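You operate a simulated robot arm through the tools that you are given. There is no shell and no other tool. Be economical: measure what you need, move in short steps, check, and stop when the job is done.

You are at the controls of a simulated robot arm. One attempt, no reset.

Task
Switch the mill off, then move its beaker to the black plate, brush up the dust, dial to middling.
Fine: spill no meal; use the purple brush and put it back where it stood. Set down upright: black beaker, purple brush. What is to be rubbed or washed off counts as gone when no trace of it is left.

Only the result counts: the job must be done as asked and must still hold three seconds after the hand-in. Knocking over, shifting, dropping, spilling or breaking anything else fails it.

Robot
A 6-joint arm with a two-finger parallel gripper, fixed in place. Base frame: the origin is at the foot of the arm, x ahead of it, y to its left, z up; the work surface is at about z = 85. Lengths are in cm, angles in degrees, forces in N, time in s.
With the tool pointing down near the work surface it reaches from about 24 to 64 cm from the base axis. Its first joint turns from -66.0 to 66.0 degrees. Payload 2.7 kg.
The TCP is the grasp point between the finger pads, 2.3 cm short of the fingertips. In the tool frame z runs along the fingers and y along their closing line. Largest opening 9.4 cm; finger width 3.8, thickness 1; the body of the gripper, 5.4 by 9.6 cm, starts 3.9 cm behind the TCP.
Orientation is that of the tool frame in the base frame, as [roll, pitch, yaw] about the fixed x, y, z axes, in that order (R = Rz(yaw) Ry(pitch) Rx(roll)). With the fingers straight down and closing along the base's y, the tool's x points along the base's -x, its y along +y and its z along -z.

Tools
- The arm moves only by the tool nudge_tool. Its argument "deltas" is a list of rows, each a list of 7 numbers: the shift along the tool's x, y, z in cm, then the turn, a rotation vector about the tool's x, y, z in degrees, then the finger opening in cm, from 0 to 9.4. In form: [[x, y, z, rx, ry, rz, grip], ...]. A call has 1 to 20 rows; each row shifts and turns the commanded pose from where the row before left it, along the tool's axes as they then stand. Each row takes 0.2 s and may step no farther than 5 cm and 8.6 degrees from the row before; otherwise, or with a gripper value out of range, the whole call is refused. Where a pose cannot be reached the arm comes as near as it can. A force on the tool above 40 N (or 10 N above the force at the start of the call, whichever is more), or a blocked arm, ends the call early, and 0.2 s more pass. The fingers move at their own pace (about 4.5 cm/s each) and stop on an object; they squeeze with about 27 N. The grip force told is the motor's: it shows also when the fingers shut on nothing. Time passes only in rows, and 0.2 s behind the last, so rows that do not move let the fingers close. It gives the time, the measured TCP pose, the force on the tool (base axes), the opening and the grip force at its end, in the units of the frame above (readings bear some noise), with the torque about the TCP (base axes, N m) and any sound that the robot's microphone picked up, and new pictures: "views" is both (left out), scene, wrist or none.
- Cameras (640 x 400 px; columns grow to the right, rows downward): "scene" is fixed at [6.34, -41.99, 142.37]; the picture's right is [0.87, -0.49, 0.00], its down [-0.18, -0.32, -0.93] and it looks along [0.45, 0.81, -0.36] (base axes); focal length 309 px, centre (320, 200). "wrist" rides on the gripper at [8.6, 1.6, -7.4] in the tool frame; the picture's right is [-0.18, 0.98, 0.00], its down [-0.58, -0.11, -0.81] and it looks along [-0.79, -0.15, 0.59] (tool axes); focal length 243 px, centre (320, 200). There is no depth. A picture from a camera that has moved, and an enlarged one, comes with that camera's place and axes in the base frame and with its lens.
- zoom(camera, box): a new picture of the part [left, top, right, bottom] of that camera's present view, enlarged. It takes no simulated time.
- sign_off(): hands the job in; it is judged then, once.

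Work in short steps. Places have to be worked out from the pictures, the camera data and where the tool is seen: move nearer, look again, correct. Check each grasp and each placing, and mend what went wrong. You have 120 turns and 200 pictures in all, those below and enlarged ones among them. Open the gripper and draw the arm clear of the work before you hand the job in, unless the task says otherwise; then end with one line.

The tools are called after "Call:" by a JSON object that holds its "name" and its "arguments". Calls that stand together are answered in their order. nudge_tool: Moves the arm, as the interface text tells. Its arguments: {"type":"object","properties":{"deltas":{"type":"array","items":{"type":"array","items":{"type":"number"}}},"views":{"type":"string","enum":["both","scene","wrist","none"]}},"required":["deltas"]} The other tools are called the same way: zoom (camera, box) takes an enlarged picture of a part of a camera's view; sign_off () hands the job in.

At the start:

```text
clock: 0.0
ee_pos: [32.91, 27.95, 120.69]
ee_rot: [180.0, 0.1, -180.0]
force: [0.2, -0.2, -0.4]
torque: [0.01, 0.0, -0.01]
gripper_width: 9.4
grasp_force: 0.0
```

scene: 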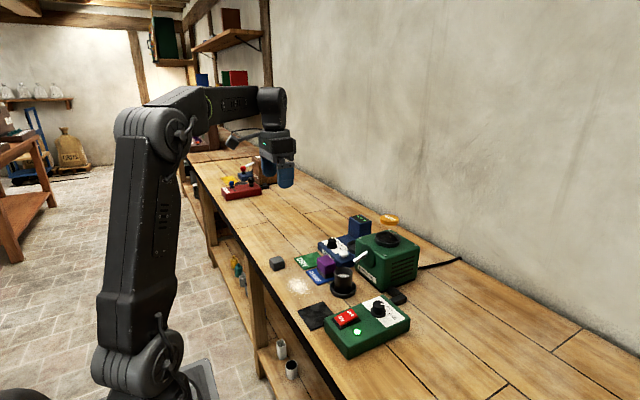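
wrist: 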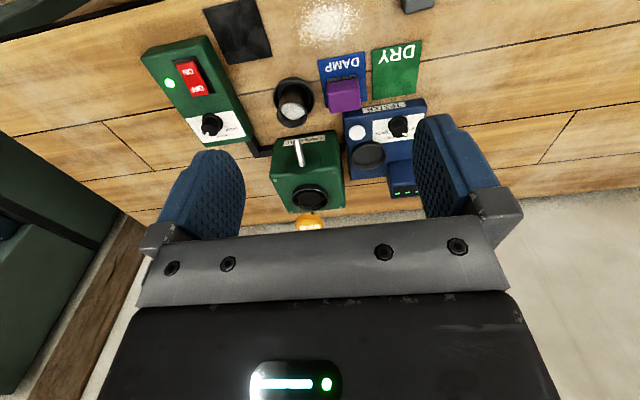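

I'll enlarge the work area in both views to identify the parts.

Call:
{"name": "zoom", "arguments": {"camera": "scene", "box": [260, 200, 440, 370]}}

Call:
{"name": "zoom", "arguments": {"camera": "wrist", "box": [130, 0, 450, 240]}}

```text
2.35 times, centred on (350, 285) of scene
camera zoom: at [6.34, -41.99, 142.37], right [0.87, -0.49, 0.0], down [-0.18, -0.32, -0.93], along [0.45, 0.81, -0.36], focal length 728 px, centre (249, 0)
```

zoom: 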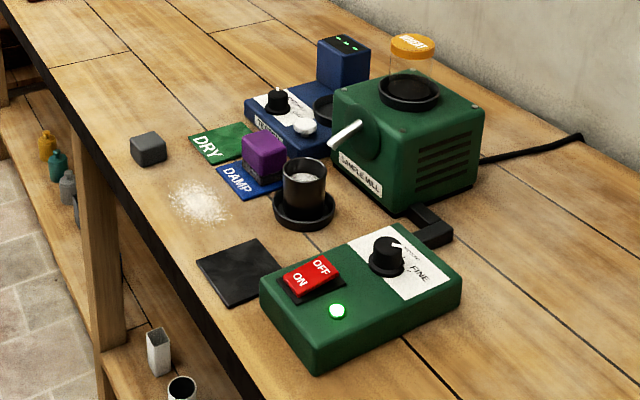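

```text
1.67 times, centred on (290, 120) of wrist
camera zoom: at [24.28, 29.45, 128.32], right [0.18, 0.98, 0.0], down [0.58, -0.11, 0.81], along [0.79, -0.15, -0.59], focal length 404 px, centre (370, 333)
```

zoom: 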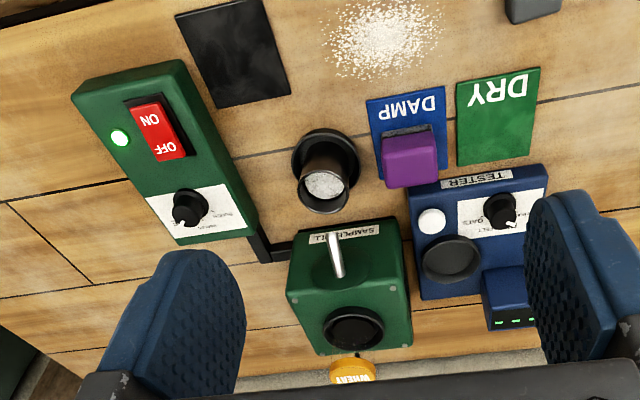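

The mill's control box has its rocker near (40.3, 5.9, 90). I'll move the tool over toward it for a closer view.

Call:
{"name": "nudge_tool", "arguments": {"deltas": [[-0.4, -4, 1.5, 0, 0, 0, 9.4], [-0.4, -4, 1.5, 0, 0, 0, 5], [-0.4, -4.4, 1.5, 0, 0, 0, 0], [-0.4, -4.4, 1.5, 0, 0, 0, 0], [-0.4, -4.4, 1.5, 0, 0, 0, 0], [0, 0, 0, 0, 0, 0, 0]]}}

```text
clock: 1.4
ee_pos: [35.16, 6.38, 113.94]
ee_rot: [-179.9, 0.1, 179.9]
force: [-1.2, -0.2, -0.3]
torque: [0.02, 0.02, -0.04]
gripper_width: 0.0
grasp_force: 12.1
camera wrist: at [26.38, 7.98, 121.42], right [0.18, 0.98, 0.0], down [0.58, -0.11, 0.81], along [0.79, -0.15, -0.59], focal length 243 px, centre (320, 200)
```

scene: 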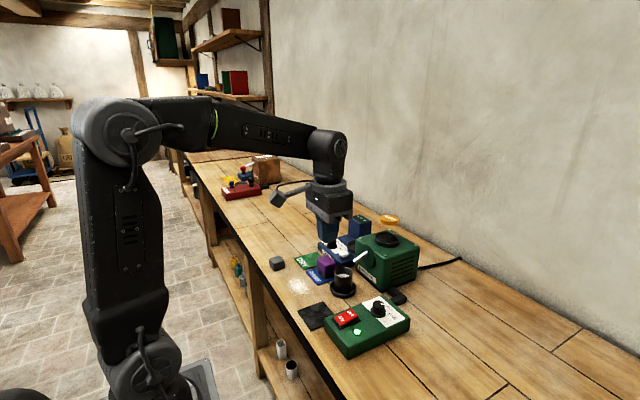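
wrist: 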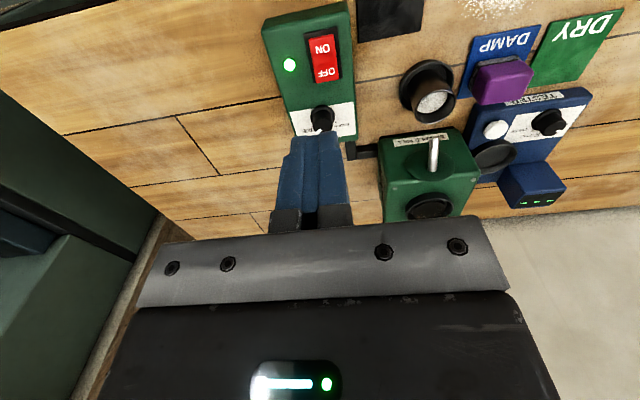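

Call:
{"name": "zoom", "arguments": {"camera": "wrist", "box": [250, 0, 370, 150]}}

Call:
{"name": "zoom", "arguments": {"camera": "scene", "box": [320, 285, 420, 365]}}

Call:
{"name": "zoom", "arguments": {"camera": "wrist", "box": [370, 0, 640, 220]}}

```text
2.67 times, centred on (310, 75) of wrist
camera zoom: at [26.38, 7.98, 121.42], right [0.18, 0.98, 0.0], down [0.58, -0.11, 0.81], along [0.79, -0.15, -0.59], focal length 647 px, centre (347, 533)
```

zoom: 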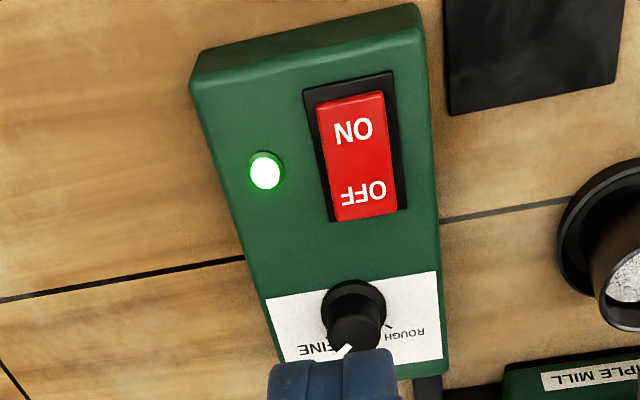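

```text
5.00 times, centred on (370, 325) of scene
camera zoom: at [6.34, -41.99, 142.37], right [0.87, -0.49, 0.0], down [-0.18, -0.32, -0.93], along [0.45, 0.81, -0.36], focal length 1547 px, centre (70, -425)
```

zoom: 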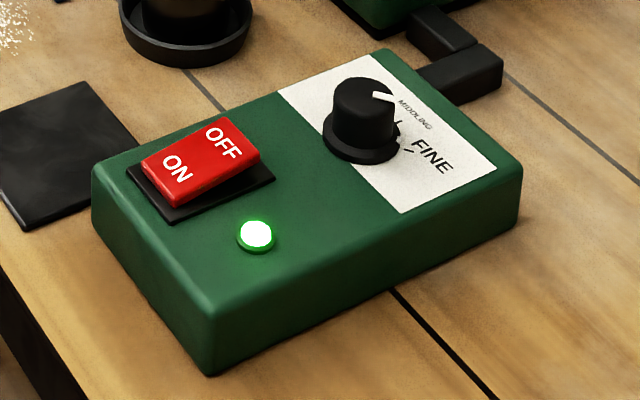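

```text
1.82 times, centred on (505, 110) of wrist
camera zoom: at [26.38, 7.98, 121.42], right [0.18, 0.98, 0.0], down [0.58, -0.11, 0.81], along [0.79, -0.15, -0.59], focal length 441 px, centre (-16, 364)
```

zoom: 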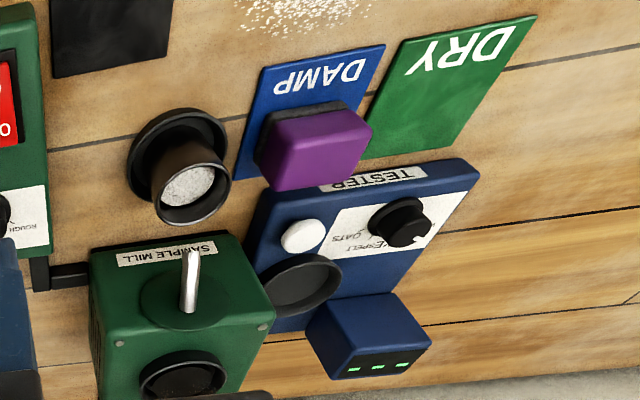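

Rocker's OFF end is near (41.5, 5.9, 90.5), with the knob close behind it at about x 45.8. I'll move above it and turn the wrist a quarter so the thin side of the fingers lies along x.

Call:
{"name": "nudge_tool", "arguments": {"deltas": [[-3.4, -0.2, 3.5, 0, 0, 0, 0], [-3.4, -0.2, 3.5, 0, 0, 0, 0], [0, 0, 0, 0, 0, -8.18, 0], [0, 0, 0, 0, 0, -8.18, 0], [0, 0, 0, 0, 0, -8.18, 0], [0, 0, 0, 0, 0, -8.18, 0], [0, 0, 0, 0, 0, -8.18, 0], [0, 0, 0, 0, 0, -8.18, 0], [0, 0, 0, 0, 0, -8.18, 0], [0, 0, 0, 0, 0, -8.18, 0], [0, 0, 0, 0, 0, -8.18, 0], [0, 0, 0, 0, 0, -8.18, 0], [0, 0, 0, 0, 0, -8.18, 0]]}}

```text
clock: 4.2
ee_pos: [41.85, 6.18, 106.38]
ee_rot: [179.9, -0.1, -89.8]
force: [0.6, 0.1, -0.3]
torque: [0.02, 0.02, 0.0]
gripper_width: 0.0
grasp_force: 26.9
camera wrist: at [40.13, -2.47, 113.88], right [-0.98, 0.18, 0.0], down [0.11, 0.58, 0.81], along [0.15, 0.79, -0.59], focal length 243 px, centre (320, 200)
```

scene: 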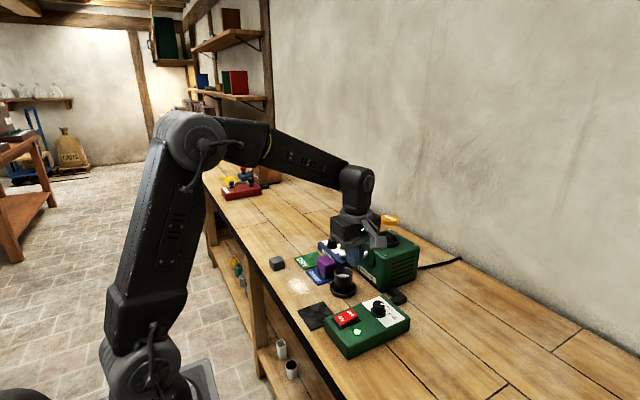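
wrist: 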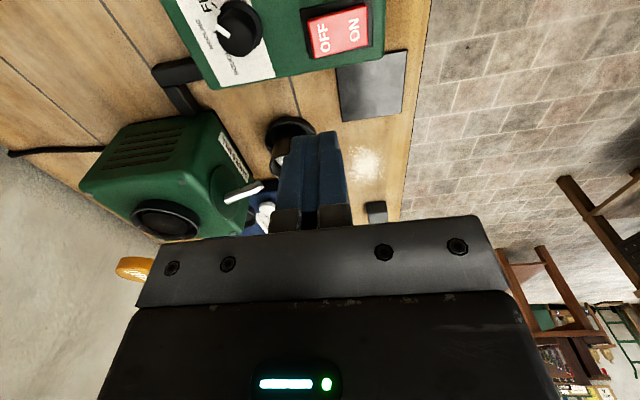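

OFF end works out to (41.5, 6.0), under the fingers. I'll go down to just above it and look.

Call:
{"name": "nudge_tool", "arguments": {"deltas": [[0, 0, 4, 0, 0, 0, 0], [0, 0, 4, 0, 0, 0, 0], [0, 0, 3, 0, 0, 0, 0], [0, 0, 0, 0, 0, 0, 0]]}}

Call:
{"name": "zoom", "arguments": {"camera": "scene", "box": [300, 260, 420, 360]}}

```text
clock: 5.2
ee_pos: [41.73, 6.31, 94.86]
ee_rot: [179.9, 0.0, -90.0]
force: [-0.1, 0.6, -0.4]
torque: [0.02, 0.0, 0.03]
gripper_width: 0.02
grasp_force: 26.9
camera wrist: at [40.05, -2.41, 102.45], right [-0.98, 0.18, 0.0], down [0.11, 0.58, 0.81], along [0.15, 0.79, -0.59], focal length 243 px, centre (320, 200)
```

scene: 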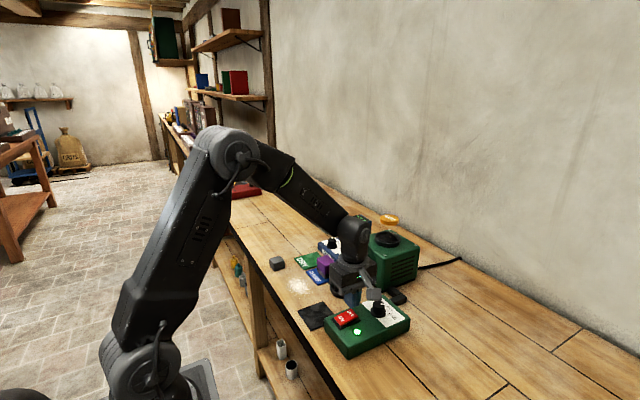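
wrist: 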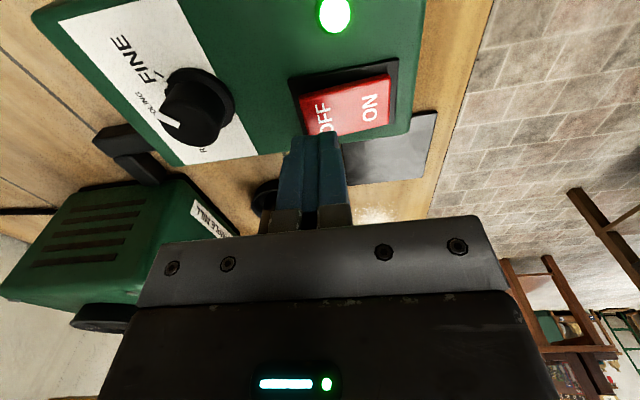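

```text
4.00 times, centred on (360, 310) of scene
camera zoom: at [6.34, -41.99, 142.37], right [0.87, -0.49, 0.0], down [-0.18, -0.32, -0.93], along [0.45, 0.81, -0.36], focal length 1238 px, centre (160, -240)
```

zoom: 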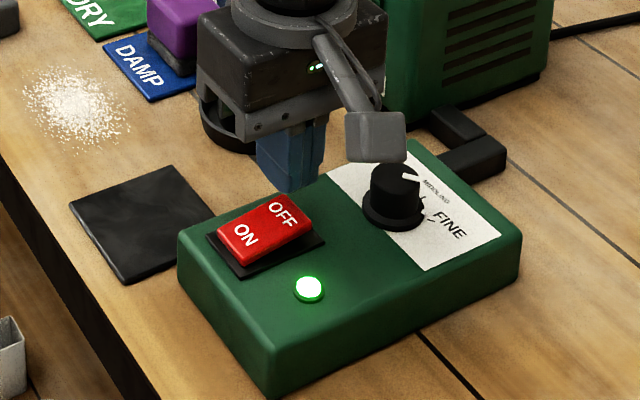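

Fingertips hang right over the OFF end, about 2 cm up. Pressing down in small steps.

Call:
{"name": "nudge_tool", "arguments": {"deltas": [[0, 0.0, 0.5, 0, 0, 0, 0], [0, 0, 0.4, 0, 0, 0, 0], [0, 0, 0.3, 0, 0, 0, 0], [0, 0, 0.3, 0, 0, 0, 0], [0, 0, 0.3, 0, 0, 0, 0], [0, 0, 0.3, 0, 0, 0, 0]], "views": "scene"}}

Call:
{"name": "zoom", "arguments": {"camera": "scene", "box": [300, 260, 420, 360]}}

```text
clock: 6.6
ee_pos: [41.77, 6.22, 93.15]
ee_rot: [180.0, 0.0, -90.0]
force: [-0.4, 0.3, -0.4]
torque: [-0.04, -0.02, 0.0]
gripper_width: 0.0
grasp_force: 27.3
```

scene: 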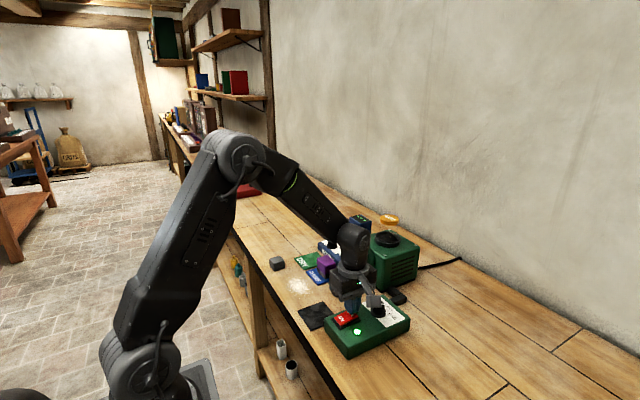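

```text
4.00 times, centred on (360, 310) of scene
camera zoom: at [6.34, -41.99, 142.37], right [0.87, -0.49, 0.0], down [-0.18, -0.32, -0.93], along [0.45, 0.81, -0.36], focal length 1238 px, centre (160, -240)
```

zoom: 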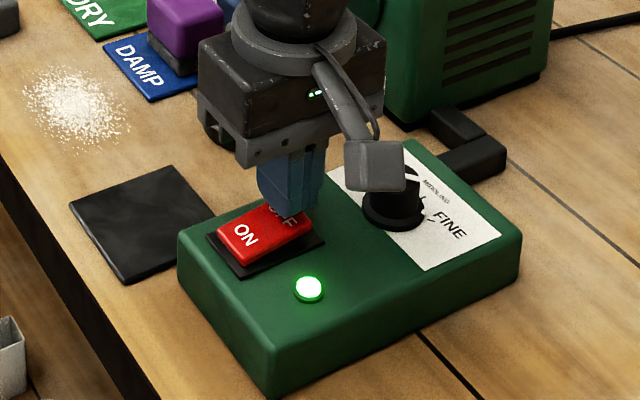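

No contact yet; the tip is just above the OFF end. Continuing down.

Call:
{"name": "nudge_tool", "arguments": {"deltas": [[0, 0, 0.3, 0, 0, 0, 0], [0, 0, 0.3, 0, 0, 0, 0], [0, 0, 0.3, 0, 0, 0, 0], [0, 0, 0.3, 0, 0, 0, 0], [0, 0, 0.3, 0, 0, 0, 0]], "views": "scene"}}

Call:
{"name": "zoom", "arguments": {"camera": "scene", "box": [300, 260, 420, 360]}}

```text
clock: 7.6
ee_pos: [41.84, 6.26, 92.64]
ee_rot: [-179.9, 0.0, -89.9]
force: [-4.0, -1.3, 7.3]
torque: [0.06, 0.17, 0.06]
gripper_width: 0.0
grasp_force: 27.1
stopped in row 4: the force on the tool passed its limit at 48 N (the readings are from after the stop); the commanded pose is now the measured one
```

scene: 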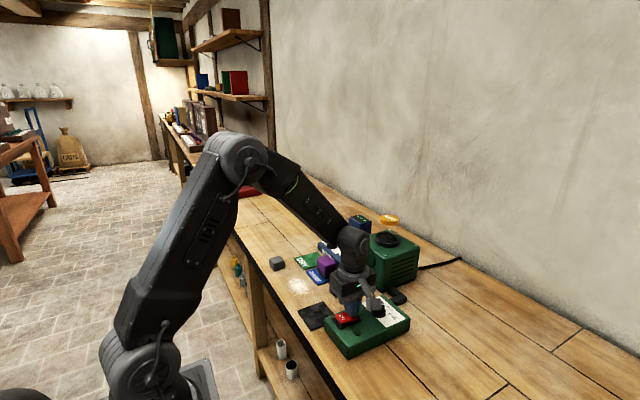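

```text
4.00 times, centred on (360, 310) of scene
camera zoom: at [6.32, -41.99, 142.37], right [0.87, -0.49, 0.0], down [-0.18, -0.32, -0.93], along [0.45, 0.81, -0.36], focal length 1238 px, centre (160, -240)
```

zoom: 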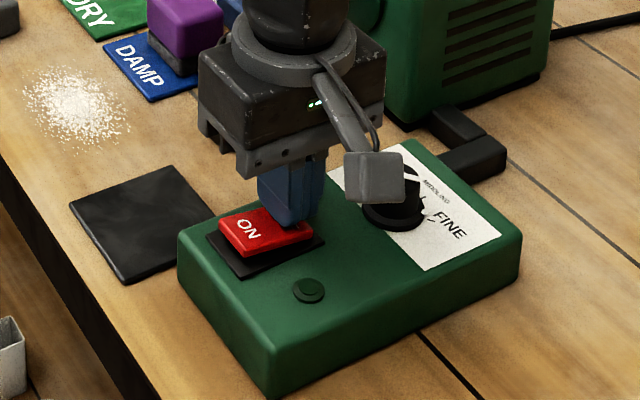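

LED went dark: the mill is off. I'll lift, turn the wrist back, and look at the beaker.

Call:
{"name": "nudge_tool", "arguments": {"deltas": [[0, 0, -4, 0, 0, 0, 0], [0, 0, -4.5, 0, 0, 0, 0], [0, 0, -4.5, 0, 0, 0, 0], [0, 0, 0, 0, 0, 8.18, 0], [0, 0, 0, 0, 0, 8.18, 0], [0, 0, 0, 0, 0, 8.18, 0], [0, 0, 0, 0, 0, 8.18, 4], [0, 0, 0, 0, 0, 8.18, 9.4], [0, 0, 0, 0, 0, 8.18, 9.4], [0, 0, 0, 0, 0, 8.18, 9.4], [0, 0, 0, 0, 0, 8.18, 9.4], [0, 0, 0, 0, 0, 8.18, 9.4], [0, 0, 0, 0, 0, 8.18, 9.4], [0, 0, 0, 0, 0, 8.18, 9.4], [4, 3, 0, 0, 0, 0, 9.4], [4, 3, 0, 0, 0, 0, 9.4], [0, 4, 0, 0, 0, 0, 9.4], [0, 0, 0, 0, 0, 0, 9.4]]}}

```text
clock: 11.4
ee_pos: [34.0, 16.56, 105.61]
ee_rot: [180.0, 0.2, 180.0]
force: [0.0, 0.0, -0.8]
torque: [0.0, 0.02, 0.01]
gripper_width: 9.4
grasp_force: 0.1
camera wrist: at [25.14, 18.13, 113.11], right [0.18, 0.98, 0.0], down [0.58, -0.11, 0.81], along [0.79, -0.15, -0.59], focal length 243 px, centre (320, 200)
```

scene: 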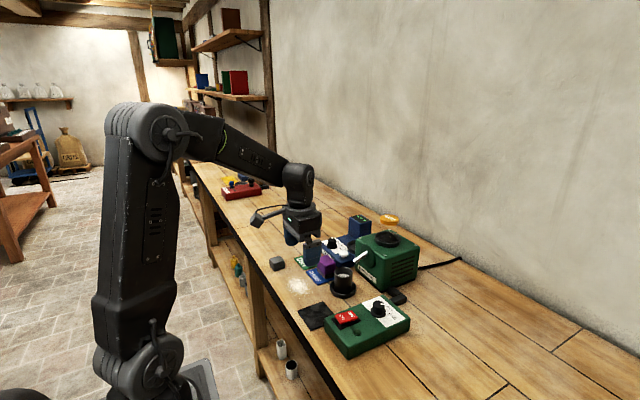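
wrist: 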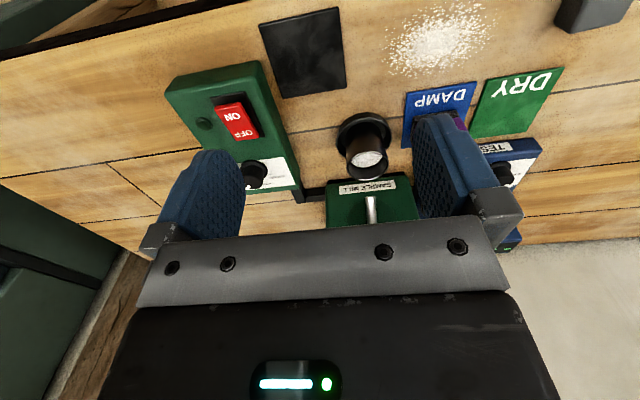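

Call:
{"name": "zoom", "arguments": {"camera": "wrist", "box": [230, 0, 470, 210]}}

Call:
{"name": "zoom", "arguments": {"camera": "scene", "box": [290, 235, 400, 335]}}

```text
1.90 times, centred on (350, 105) of wrist
camera zoom: at [25.14, 18.13, 113.11], right [0.18, 0.98, 0.0], down [0.58, -0.11, 0.81], along [0.79, -0.15, -0.59], focal length 462 px, centre (263, 381)
```

zoom: 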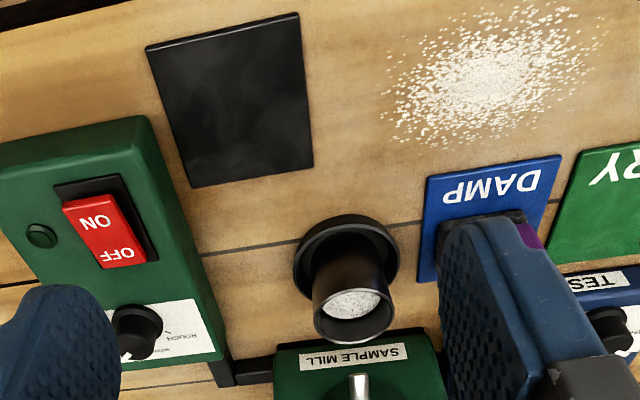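

```text
4.00 times, centred on (345, 285) of scene
camera zoom: at [6.34, -41.98, 142.37], right [0.87, -0.49, 0.0], down [-0.18, -0.32, -0.93], along [0.45, 0.81, -0.36], focal length 1238 px, centre (220, -140)
```

zoom: 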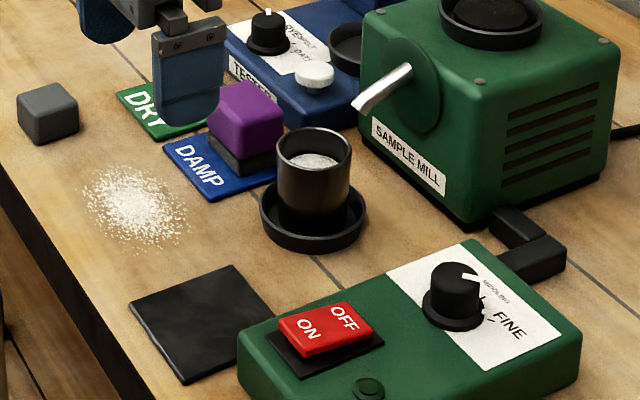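

The beaker stands on a rimmed dish; axis near (48.7, 19.9), rim at z≈91.6, about 5.3 cm wide. The mill's handle tip is near x 52.4 and the brush starts near y 25.6. I'll move above with the fingers at 7.6.

Call:
{"name": "nudge_tool", "arguments": {"deltas": [[-3.5, 0.8, 1.0, 0, 0, 0, 7.6], [-3.5, 0.8, 1.0, 0, 0, 0, 7.6], [-3.5, 0.8, 1.0, 0, 0, 0, 7.6], [-3.6, 0.8, 1.0, 0, 0, 0, 7.6], [0, 0, 0, 0, 0, 0, 7.6]]}}

Call:
{"name": "zoom", "arguments": {"camera": "scene", "box": [290, 220, 410, 320]}}

```text
clock: 12.6
ee_pos: [47.72, 19.81, 101.1]
ee_rot: [-179.9, 0.2, -179.9]
force: [1.0, -0.3, -0.3]
torque: [0.01, -0.02, -0.02]
gripper_width: 7.61
grasp_force: 0.0
camera wrist: at [38.95, 21.34, 108.67], right [0.18, 0.98, 0.0], down [0.58, -0.11, 0.81], along [0.79, -0.15, -0.59], focal length 243 px, centre (320, 200)
```

scene: 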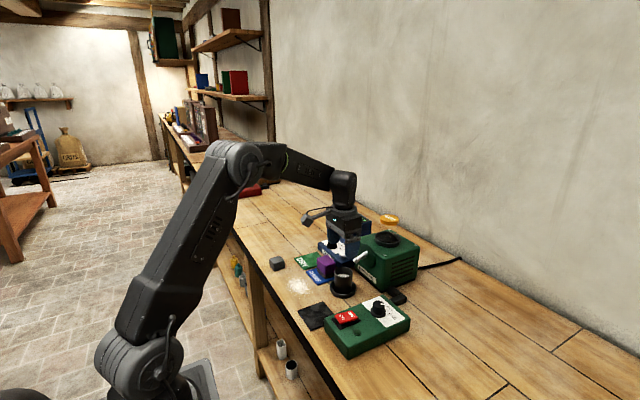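
wrist: 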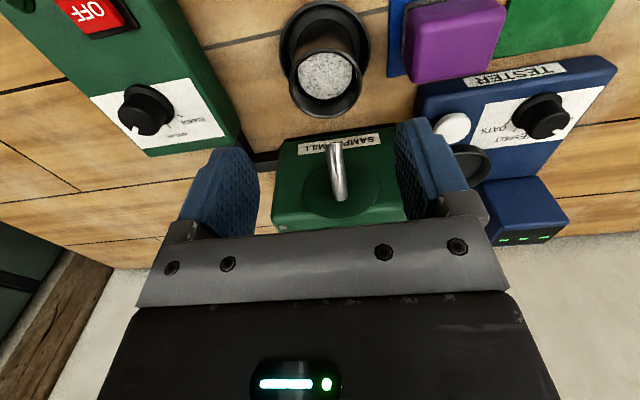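

```text
4.00 times, centred on (350, 270) of scene
camera zoom: at [6.34, -41.98, 142.37], right [0.87, -0.49, 0.0], down [-0.18, -0.32, -0.93], along [0.45, 0.81, -0.36], focal length 1238 px, centre (200, -80)
```

zoom: 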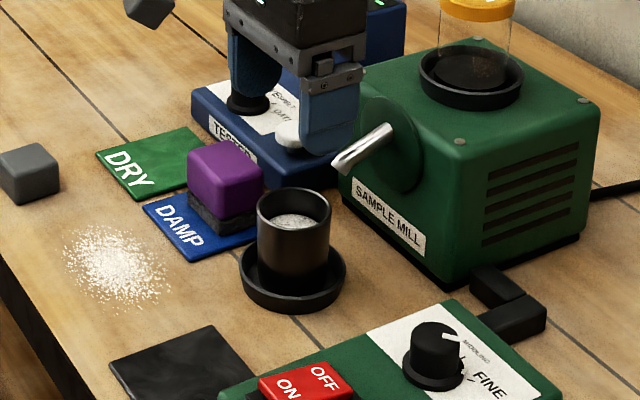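

Fresh estimate: beaker axis (48.0, 20.0), rim z≈91. The handle clears the gripper body by about 1 cm, so I lower in two stages, first to z≈93.

Call:
{"name": "nudge_tool", "arguments": {"deltas": [[0, 0.2, 3, 0, 0, 0, 7.6], [0, 0, 3, 0, 0, 0, 7.6], [0, 0, 2, 0, 0, 0, 7.6], [0, 0, 0, 0, 0, 0, 7.6]]}}

Call:
{"name": "zoom", "arguments": {"camera": "scene", "box": [290, 220, 410, 320]}}

```text
clock: 13.6
ee_pos: [47.83, 19.63, 93.33]
ee_rot: [179.9, 0.2, 180.0]
force: [-0.2, -1.2, -0.7]
torque: [0.0, -0.03, 0.0]
gripper_width: 7.59
grasp_force: 0.1
camera wrist: at [39.04, 21.19, 100.8], right [0.18, 0.98, 0.0], down [0.58, -0.11, 0.81], along [0.79, -0.15, -0.59], focal length 243 px, centre (320, 200)
```

scene: 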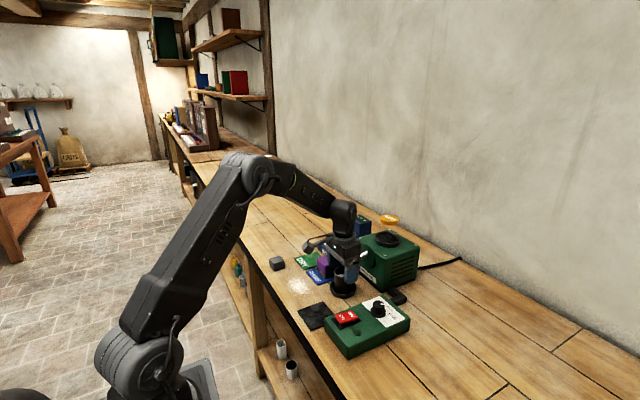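
wrist: 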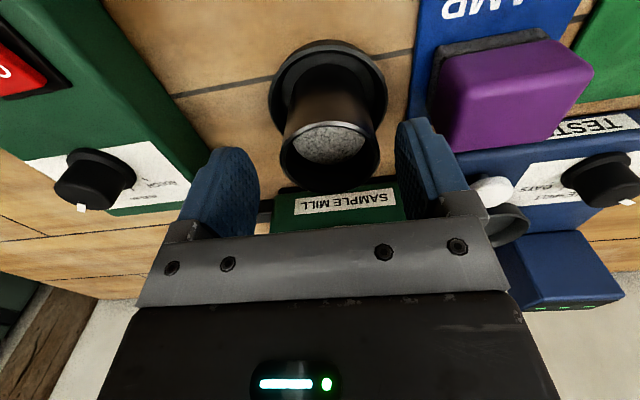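

```text
4.00 times, centred on (350, 270) of scene
camera zoom: at [6.34, -41.99, 142.37], right [0.87, -0.49, 0.0], down [-0.18, -0.32, -0.93], along [0.45, 0.81, -0.36], focal length 1238 px, centre (200, -80)
```

zoom: 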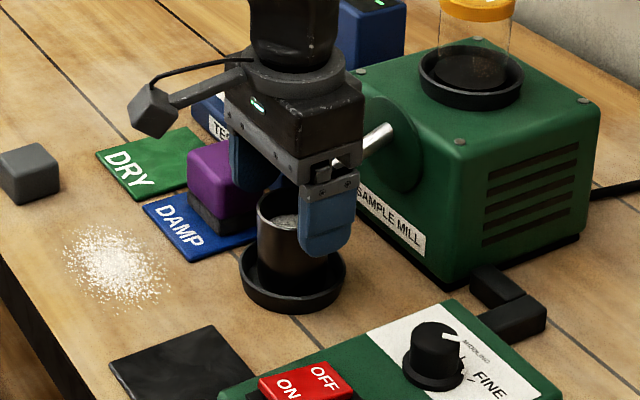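

Fingers straddle the beaker well (axis at y≈19.95). Shifting 0.3 in y, narrowing to 7.0, and lowering to the grasp height.

Call:
{"name": "nudge_tool", "arguments": {"deltas": [[0, 0.3, 0, 0, 0, 0, 7.0], [0, 0, 1.3, 0, 0, 0, 7.0], [0, 0, 1.3, 0, 0, 0, 7.0], [0, 0, 1.0, 0, 0, 0, 7.0], [0, 0, 0, 0, 0, 0, 7.0]]}}

Call:
{"name": "zoom", "arguments": {"camera": "scene", "box": [290, 220, 410, 320]}}

```text
clock: 14.8
ee_pos: [47.91, 19.77, 89.84]
ee_rot: [-180.0, 0.2, -180.0]
force: [-0.3, 0.1, 0.6]
torque: [-0.01, 0.05, -0.01]
gripper_width: 6.98
grasp_force: 0.1
camera wrist: at [39.07, 21.41, 97.35], right [0.18, 0.98, 0.0], down [0.58, -0.11, 0.81], along [0.79, -0.15, -0.59], focal length 243 px, centre (320, 200)
```

scene: 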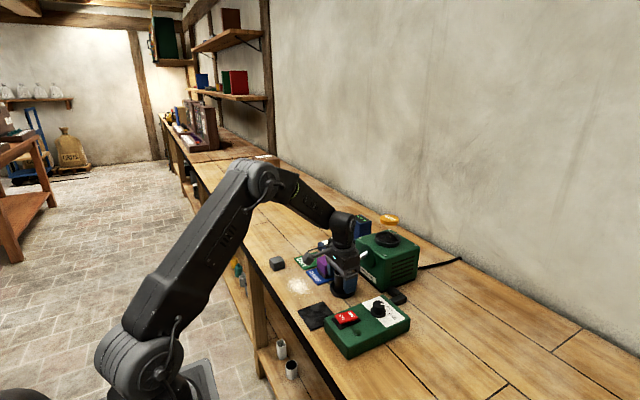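
wrist: 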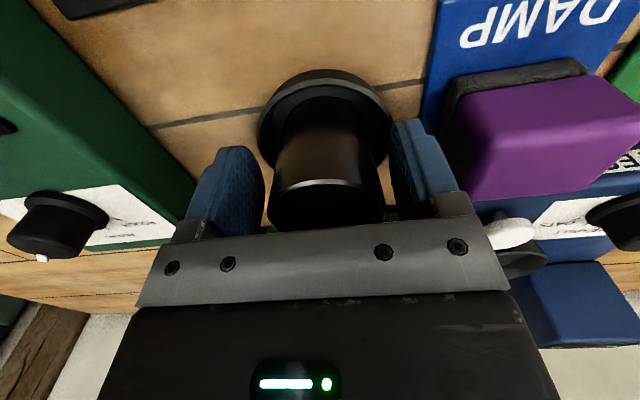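

```text
4.00 times, centred on (350, 270) of scene
camera zoom: at [6.34, -41.99, 142.37], right [0.87, -0.49, 0.0], down [-0.18, -0.32, -0.93], along [0.45, 0.81, -0.36], focal length 1238 px, centre (200, -80)
```

zoom: 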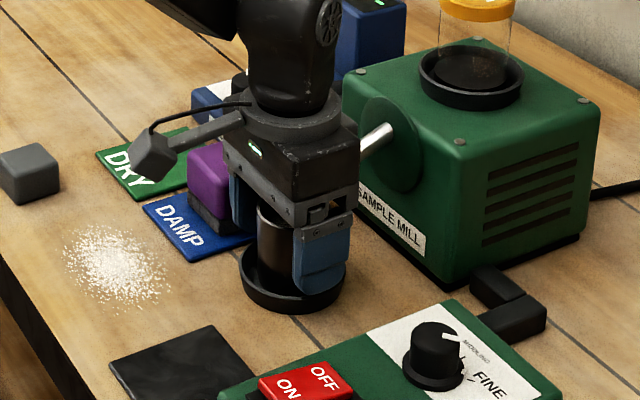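

Positioned well around the beaker. Closing the fingers.

Call:
{"name": "nudge_tool", "arguments": {"deltas": [[0, 0, 0, 0, 0, 0, 6.2], [0, 0, 0, 0, 0, 0, 5.6], [0, 0, 0, 0, 0, 0, 5.2], [0, 0, 0, 0, 0, 0, 4.6], [0, 0, 0, 0, 0, 0, 4.0], [0, 0, 0, 0, 0, 0, 4.0]], "views": "wrist"}}

```text
clock: 16.2
ee_pos: [47.75, 19.76, 89.8]
ee_rot: [-180.0, 0.2, -180.0]
force: [0.1, -0.8, -0.6]
torque: [-0.05, -0.03, 0.0]
gripper_width: 5.35
grasp_force: 26.8
camera wrist: at [39.07, 21.42, 97.37], right [0.18, 0.98, 0.0], down [0.58, -0.11, 0.81], along [0.79, -0.15, -0.59], focal length 243 px, centre (320, 200)
```

wrist: 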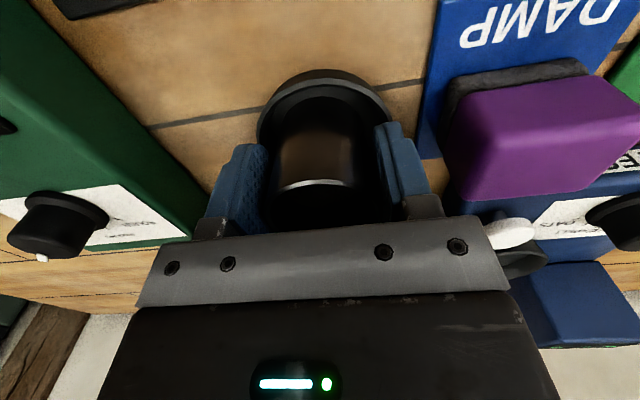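

Gripped at 5.35 cm. Lifting slowly straight up.

Call:
{"name": "nudge_tool", "arguments": {"deltas": [[0, 0, -0.4, 0, 0, 0, 4.0], [0, 0, -0.7, 0, 0, 0, 4.0], [0, 0, -0.9, 0, 0, 0, 4.0], [0, 0, -0.9, 0, 0, 0, 4.0], [0, 0, -0.9, 0, 0, 0, 4.0], [0, 0, -0.6, 0, 0, 0, 4.0], [0, 0, -0.3, 0, 0, 0, 4.0], [0, 0, 0, 0, 0, 0, 4.0]]}}

Call:
{"name": "zoom", "arguments": {"camera": "scene", "box": [290, 220, 410, 320]}}

```text
clock: 18.0
ee_pos: [47.91, 20.0, 94.51]
ee_rot: [-179.9, 0.3, -179.9]
force: [0.8, -1.2, -1.8]
torque: [-0.02, 0.02, 0.01]
gripper_width: 5.35
grasp_force: 26.9
camera wrist: at [39.11, 21.49, 102.06], right [0.18, 0.98, 0.0], down [0.58, -0.11, 0.81], along [0.79, -0.15, -0.59], focal length 243 px, centre (320, 200)
```

scene: 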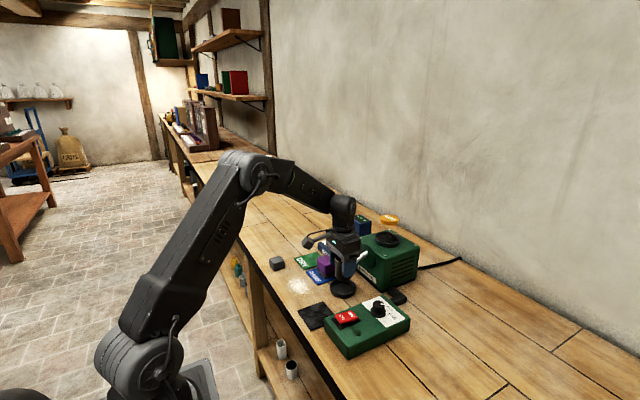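
wrist: 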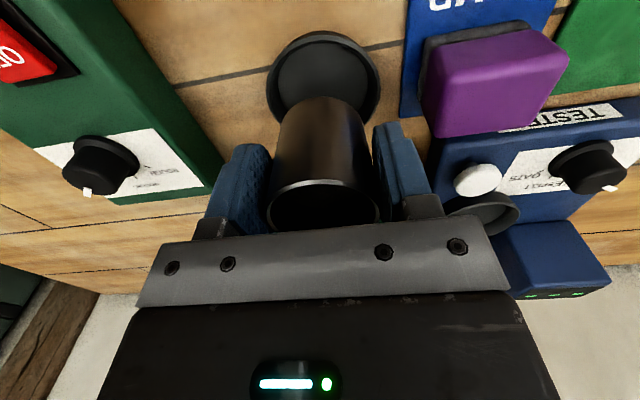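

```text
4.00 times, centred on (350, 270) of scene
camera zoom: at [6.34, -41.98, 142.37], right [0.87, -0.49, 0.0], down [-0.18, -0.32, -0.93], along [0.45, 0.81, -0.36], focal length 1238 px, centre (200, -80)
```

zoom: 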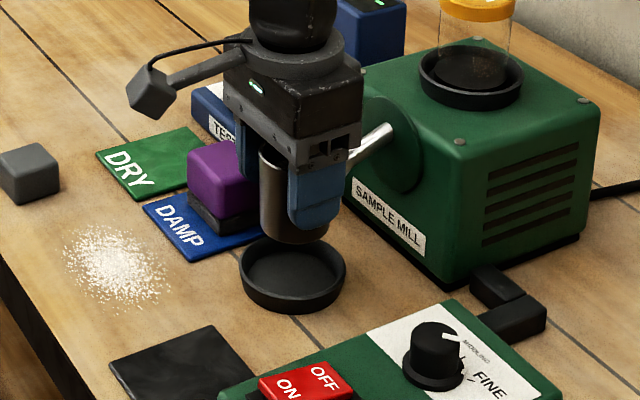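

The beaker lifted cleanly without the dish. The plate is centred near (36.8, 15); I'll carry the beaker gently there, keeping y≈15.5 so the -y finger stays clear of the control box.

Call:
{"name": "nudge_tool", "arguments": {"deltas": [[0.4, -0.2, -0.3, 0, 0, 0, 4.0], [1.0, -0.4, -0.5, 0, 0, 0, 4.0], [1.4, -0.55, -0.5, 0, 0, 0, 4.0], [1.4, -0.55, -0.2, 0, 0, 0, 4.0], [1.4, -0.55, 0, 0, 0, 0, 4.0], [1.4, -0.55, 0, 0, 0, 0, 4.0], [1.4, -0.55, 0, 0, 0, 0, 4.0], [1.4, -0.55, 0, 0, 0, 0, 4.0], [0.9, -0.4, 0, 0, 0, 0, 4.0], [0.5, -0.2, 0, 0, 0, 0, 4.0], [0, 0, 0, 0, 0, 0, 4.0]]}}

Call:
{"name": "zoom", "arguments": {"camera": "scene", "box": [280, 235, 400, 335]}}

```text
clock: 20.4
ee_pos: [36.85, 15.33, 96.25]
ee_rot: [-180.0, 0.3, -179.9]
force: [0.4, 0.6, -0.8]
torque: [0.03, 0.01, -0.01]
gripper_width: 5.36
grasp_force: 27.3
camera wrist: at [28.0, 16.98, 103.59], right [0.18, 0.98, 0.0], down [0.58, -0.11, 0.81], along [0.79, -0.15, -0.59], focal length 243 px, centre (320, 200)
```

scene: 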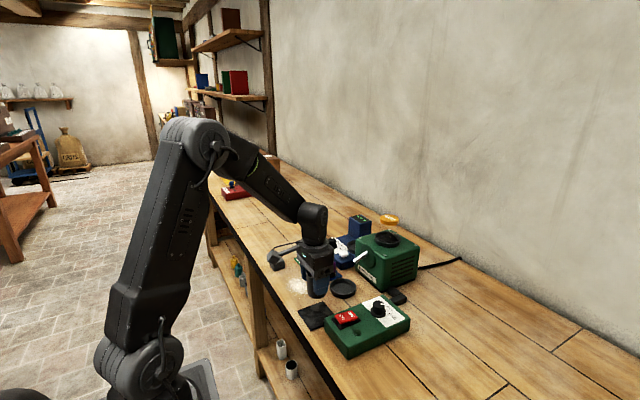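
wrist: 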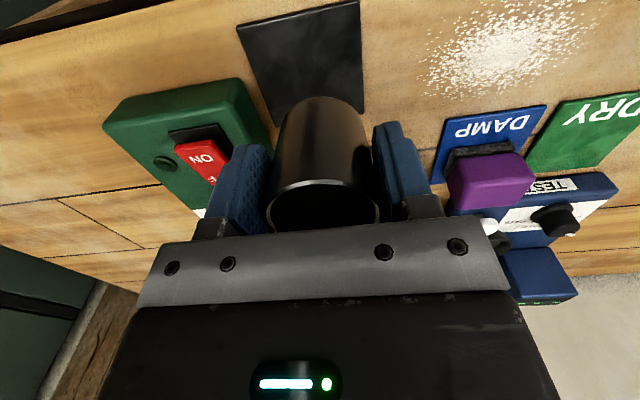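

```text
4.00 times, centred on (340, 285) of scene
camera zoom: at [6.34, -41.98, 142.37], right [0.87, -0.49, 0.0], down [-0.18, -0.32, -0.93], along [0.45, 0.81, -0.36], focal length 1238 px, centre (240, -140)
```

zoom: 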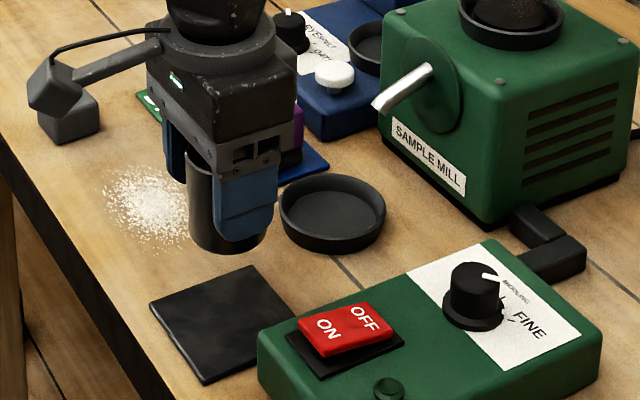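

The plate spans about x 33–40.8, y 10.6–18.4. Shifting 0.35 in -y and lowering 5.4, slowing near the end.

Call:
{"name": "nudge_tool", "arguments": {"deltas": [[0, -0.35, 0.5, 0, 0, 0, 4.0], [0, 0, 1.2, 0, 0, 0, 4.0], [0, 0, 1.3, 0, 0, 0, 4.0], [0, 0, 1.2, 0, 0, 0, 4.0], [0, 0, 0.7, 0, 0, 0, 4.0], [0, 0, 0.4, 0, 0, 0, 4.0], [0, 0, 0, 0, 0, 0, 4.0]]}}

Call:
{"name": "zoom", "arguments": {"camera": "scene", "box": [280, 255, 400, 355]}}

```text
clock: 22.0
ee_pos: [36.92, 15.05, 90.82]
ee_rot: [-180.0, 0.1, 180.0]
force: [1.0, 1.0, -1.8]
torque: [-0.01, 0.02, 0.02]
gripper_width: 5.35
grasp_force: 26.8
camera wrist: at [28.07, 16.65, 98.31], right [0.18, 0.98, 0.0], down [0.58, -0.11, 0.81], along [0.79, -0.15, -0.59], focal length 243 px, centre (320, 200)
```

scene: 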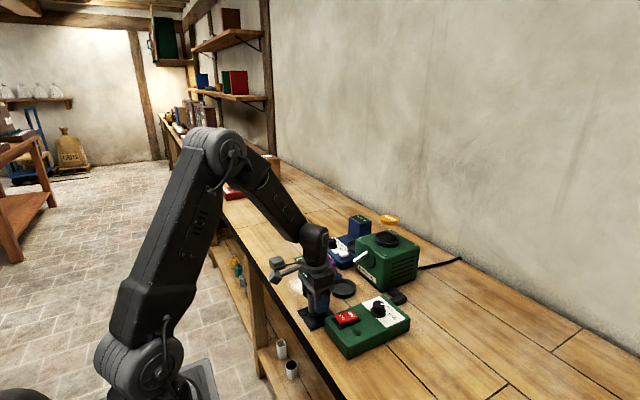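
wrist: 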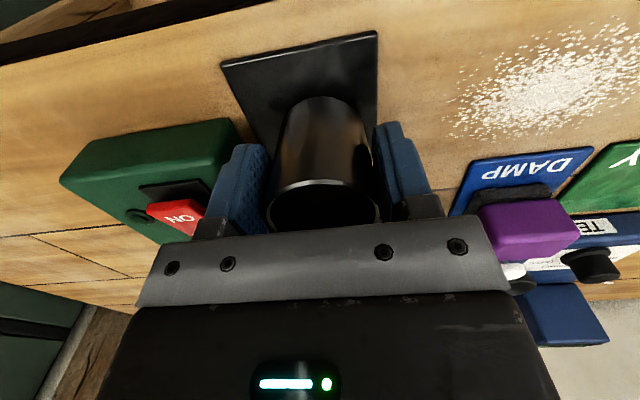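

```text
4.00 times, centred on (340, 305) of scene
camera zoom: at [6.34, -41.98, 142.37], right [0.87, -0.49, 0.0], down [-0.18, -0.32, -0.93], along [0.45, 0.81, -0.36], focal length 1238 px, centre (240, -220)
```

zoom: 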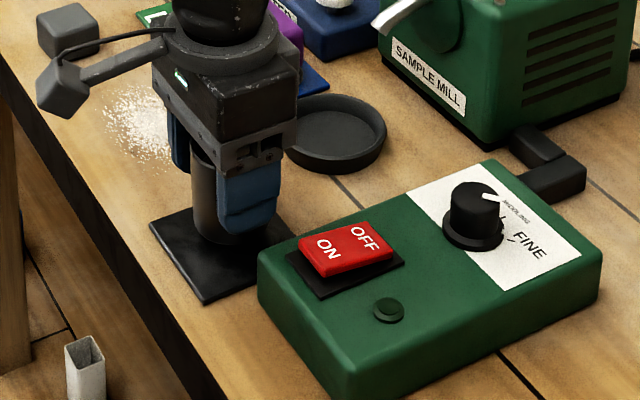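

Beaker base is about a centimetre over the middle of the plate. Easing down in small steps until contact.

Call:
{"name": "nudge_tool", "arguments": {"deltas": [[0, 0, 0.3, 0, 0, 0, 4.0], [0, 0, 0.25, 0, 0, 0, 4.0], [0, 0, 0.2, 0, 0, 0, 4.0], [0, 0, 0.15, 0, 0, 0, 4.0], [0, 0, 0.1, 0, 0, 0, 4.0], [0, 0, 0, 0, 0, 0, 4.0]], "views": "none"}}

```text
clock: 23.4
ee_pos: [36.9, 15.09, 89.83]
ee_rot: [-179.9, 0.3, -180.0]
force: [-3.2, -2.0, 17.4]
torque: [0.01, -0.16, -0.01]
gripper_width: 5.33
grasp_force: 27.3
```

17 N upward: the beaker stands on the plate. Relieving a touch, then releasing a little.

Call:
{"name": "nudge_tool", "arguments": {"deltas": [[0, 0, -0.05, 0, 0, 0, 5.2], [0, 0, 0, 0, 0, 0, 5.5], [0, 0, 0, 0, 0, 0, 5.8], [0, 0, 0, 0, 0, 0, 6.0], [0, 0, 0, 0, 0, 0, 6.0]]}}

Call:
{"name": "zoom", "arguments": {"camera": "scene", "box": [280, 255, 400, 355]}}

```text
clock: 24.6
ee_pos: [36.84, 15.03, 89.69]
ee_rot: [-180.0, 0.2, 179.9]
force: [-0.1, 0.2, -0.5]
torque: [0.0, 0.02, 0.02]
gripper_width: 6.0
grasp_force: 0.0
camera wrist: at [28.07, 16.61, 97.27], right [0.18, 0.98, 0.0], down [0.58, -0.11, 0.81], along [0.79, -0.15, -0.59], focal length 243 px, centre (320, 200)
```

scene: 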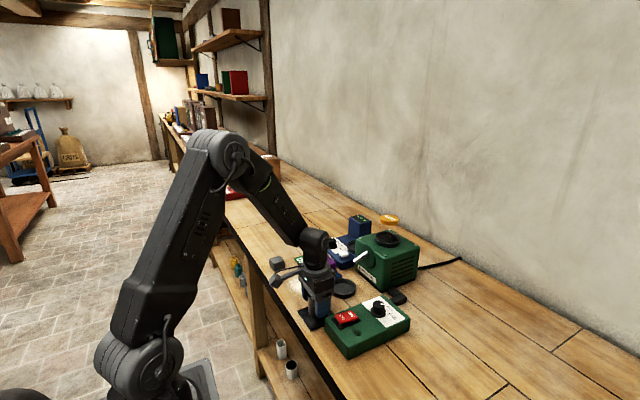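
wrist: 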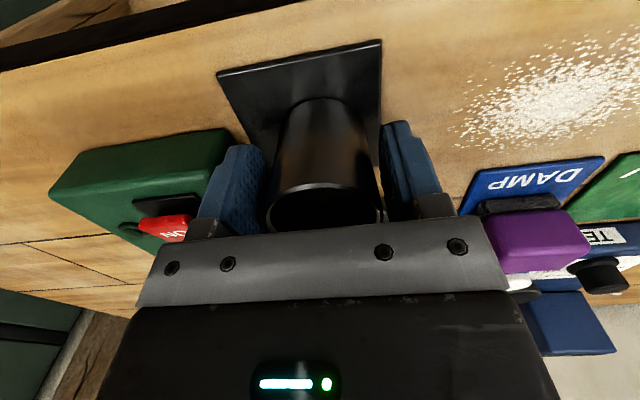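

```text
4.00 times, centred on (340, 305) of scene
camera zoom: at [6.34, -41.99, 142.37], right [0.87, -0.49, 0.0], down [-0.18, -0.32, -0.93], along [0.45, 0.81, -0.36], focal length 1238 px, centre (240, -220)
```

zoom: 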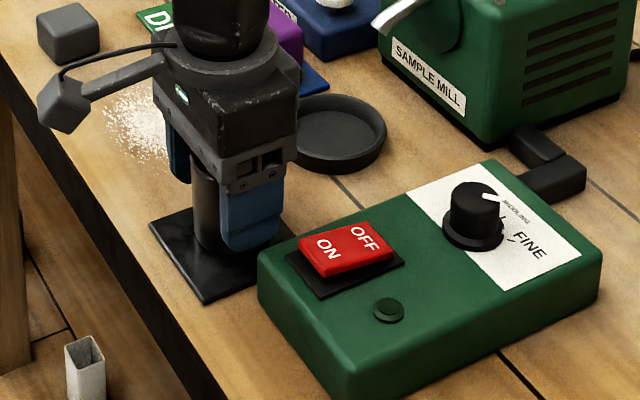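

Released and standing. Raising straight up, then moving toward the brush to view it.

Call:
{"name": "nudge_tool", "arguments": {"deltas": [[0, 0, -1.5, 0, 0, 0, 6.0], [0, 0, -3, 0, 0, 0, 6.0], [0, 0, -4, 0, 0, 0, 6.0], [0, 0, -4, 0, 0, 0, 6.0], [-1, 4, 0, 0, 0, 0, 7], [-1, 4, 0, 0, 0, 0, 7], [-1, 4.5, 0, 0, 0, 0, 7], [0, 0, 0, 0, 0, 0, 7]]}}

Call:
{"name": "zoom", "arguments": {"camera": "scene", "box": [280, 235, 400, 335]}}

Call:
{"name": "zoom", "arguments": {"camera": "wrist", "box": [200, 0, 480, 220]}}

```text
clock: 26.4
ee_pos: [39.64, 27.78, 102.36]
ee_rot: [180.0, 0.2, -179.9]
force: [0.6, -0.1, -1.3]
torque: [-0.01, 0.01, -0.01]
gripper_width: 7.01
grasp_force: 0.1
camera wrist: at [30.92, 29.33, 109.76], right [0.18, 0.98, 0.0], down [0.58, -0.11, 0.81], along [0.79, -0.15, -0.59], focal length 243 px, centre (320, 200)
```

scene: 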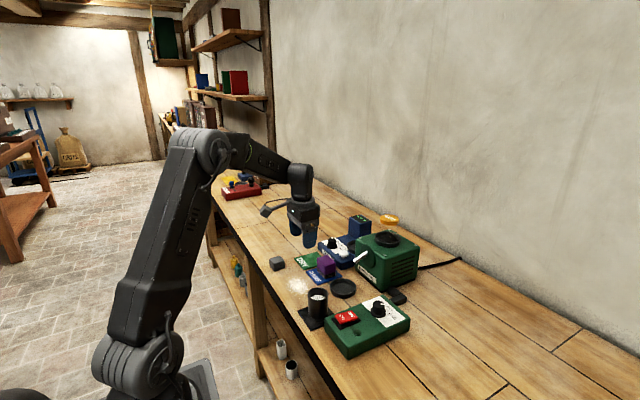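
wrist: 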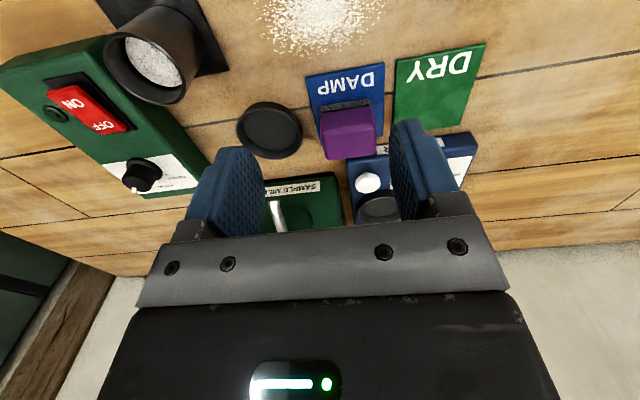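

```text
4.00 times, centred on (340, 285) of scene
camera zoom: at [6.34, -41.98, 142.37], right [0.87, -0.49, 0.0], down [-0.18, -0.32, -0.93], along [0.45, 0.81, -0.36], focal length 1238 px, centre (240, -140)
```

zoom: 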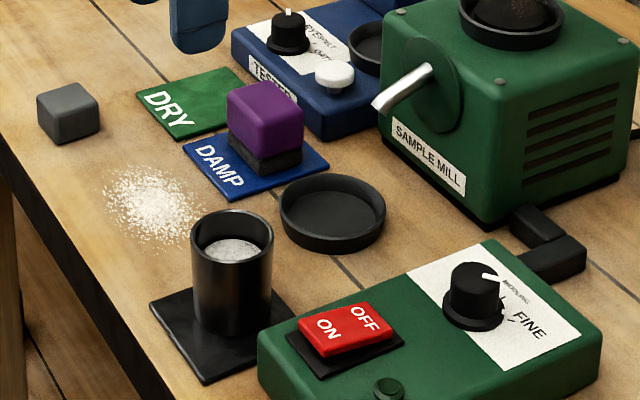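

```text
1.82 times, centred on (340, 110) of wrist
camera zoom: at [30.92, 29.33, 109.76], right [0.18, 0.98, 0.0], down [0.58, -0.11, 0.81], along [0.79, -0.15, -0.59], focal length 441 px, centre (284, 364)
```

zoom: 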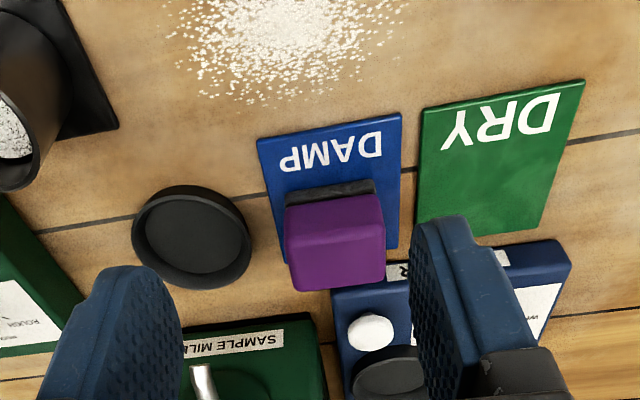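

Beaker stands on the plate. The purple brush block is centred near (47.8, 29.15), about 4 × 5 cm, top at z≈90. Moving above it.

Call:
{"name": "nudge_tool", "arguments": {"deltas": [[-4, 0.7, 2, 0, 0, 0, 7.6], [-4, 0.7, 2, 0, 0, 0, 7.6], [0, 0, 2, 0, 0, 0, 7.6], [0, 0, 0, 0, 0, 0, 7.6]]}}

Call:
{"name": "zoom", "arguments": {"camera": "scene", "box": [280, 215, 400, 315]}}

```text
clock: 27.4
ee_pos: [47.87, 29.13, 96.44]
ee_rot: [179.9, 0.2, 179.9]
force: [-0.1, 0.8, 0.6]
torque: [0.02, 0.01, -0.01]
gripper_width: 7.59
grasp_force: 0.0
camera wrist: at [39.05, 30.69, 103.89], right [0.18, 0.98, 0.0], down [0.58, -0.11, 0.81], along [0.79, -0.15, -0.59], focal length 243 px, centre (320, 200)
```

scene: 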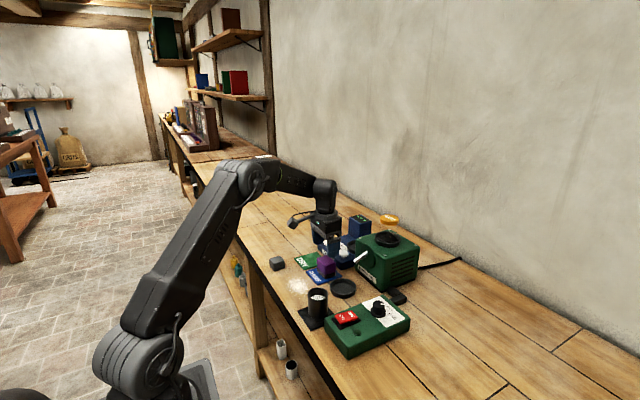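
wrist: 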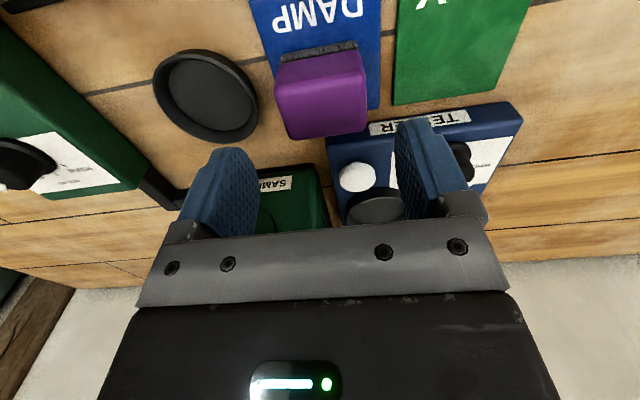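

```text
4.00 times, centred on (340, 265) of scene
camera zoom: at [6.34, -41.99, 142.37], right [0.87, -0.49, 0.0], down [-0.18, -0.32, -0.93], along [0.45, 0.81, -0.36], focal length 1238 px, centre (240, -60)
```

zoom: 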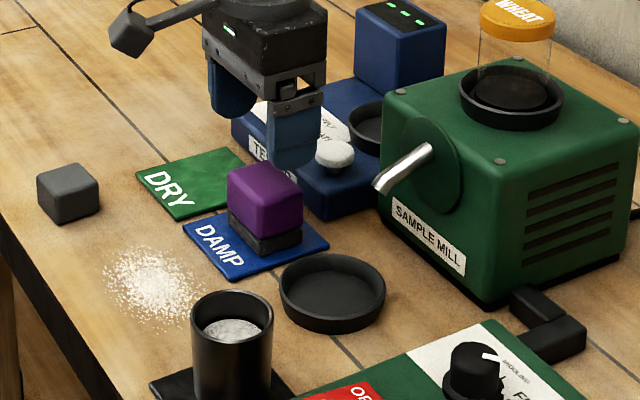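

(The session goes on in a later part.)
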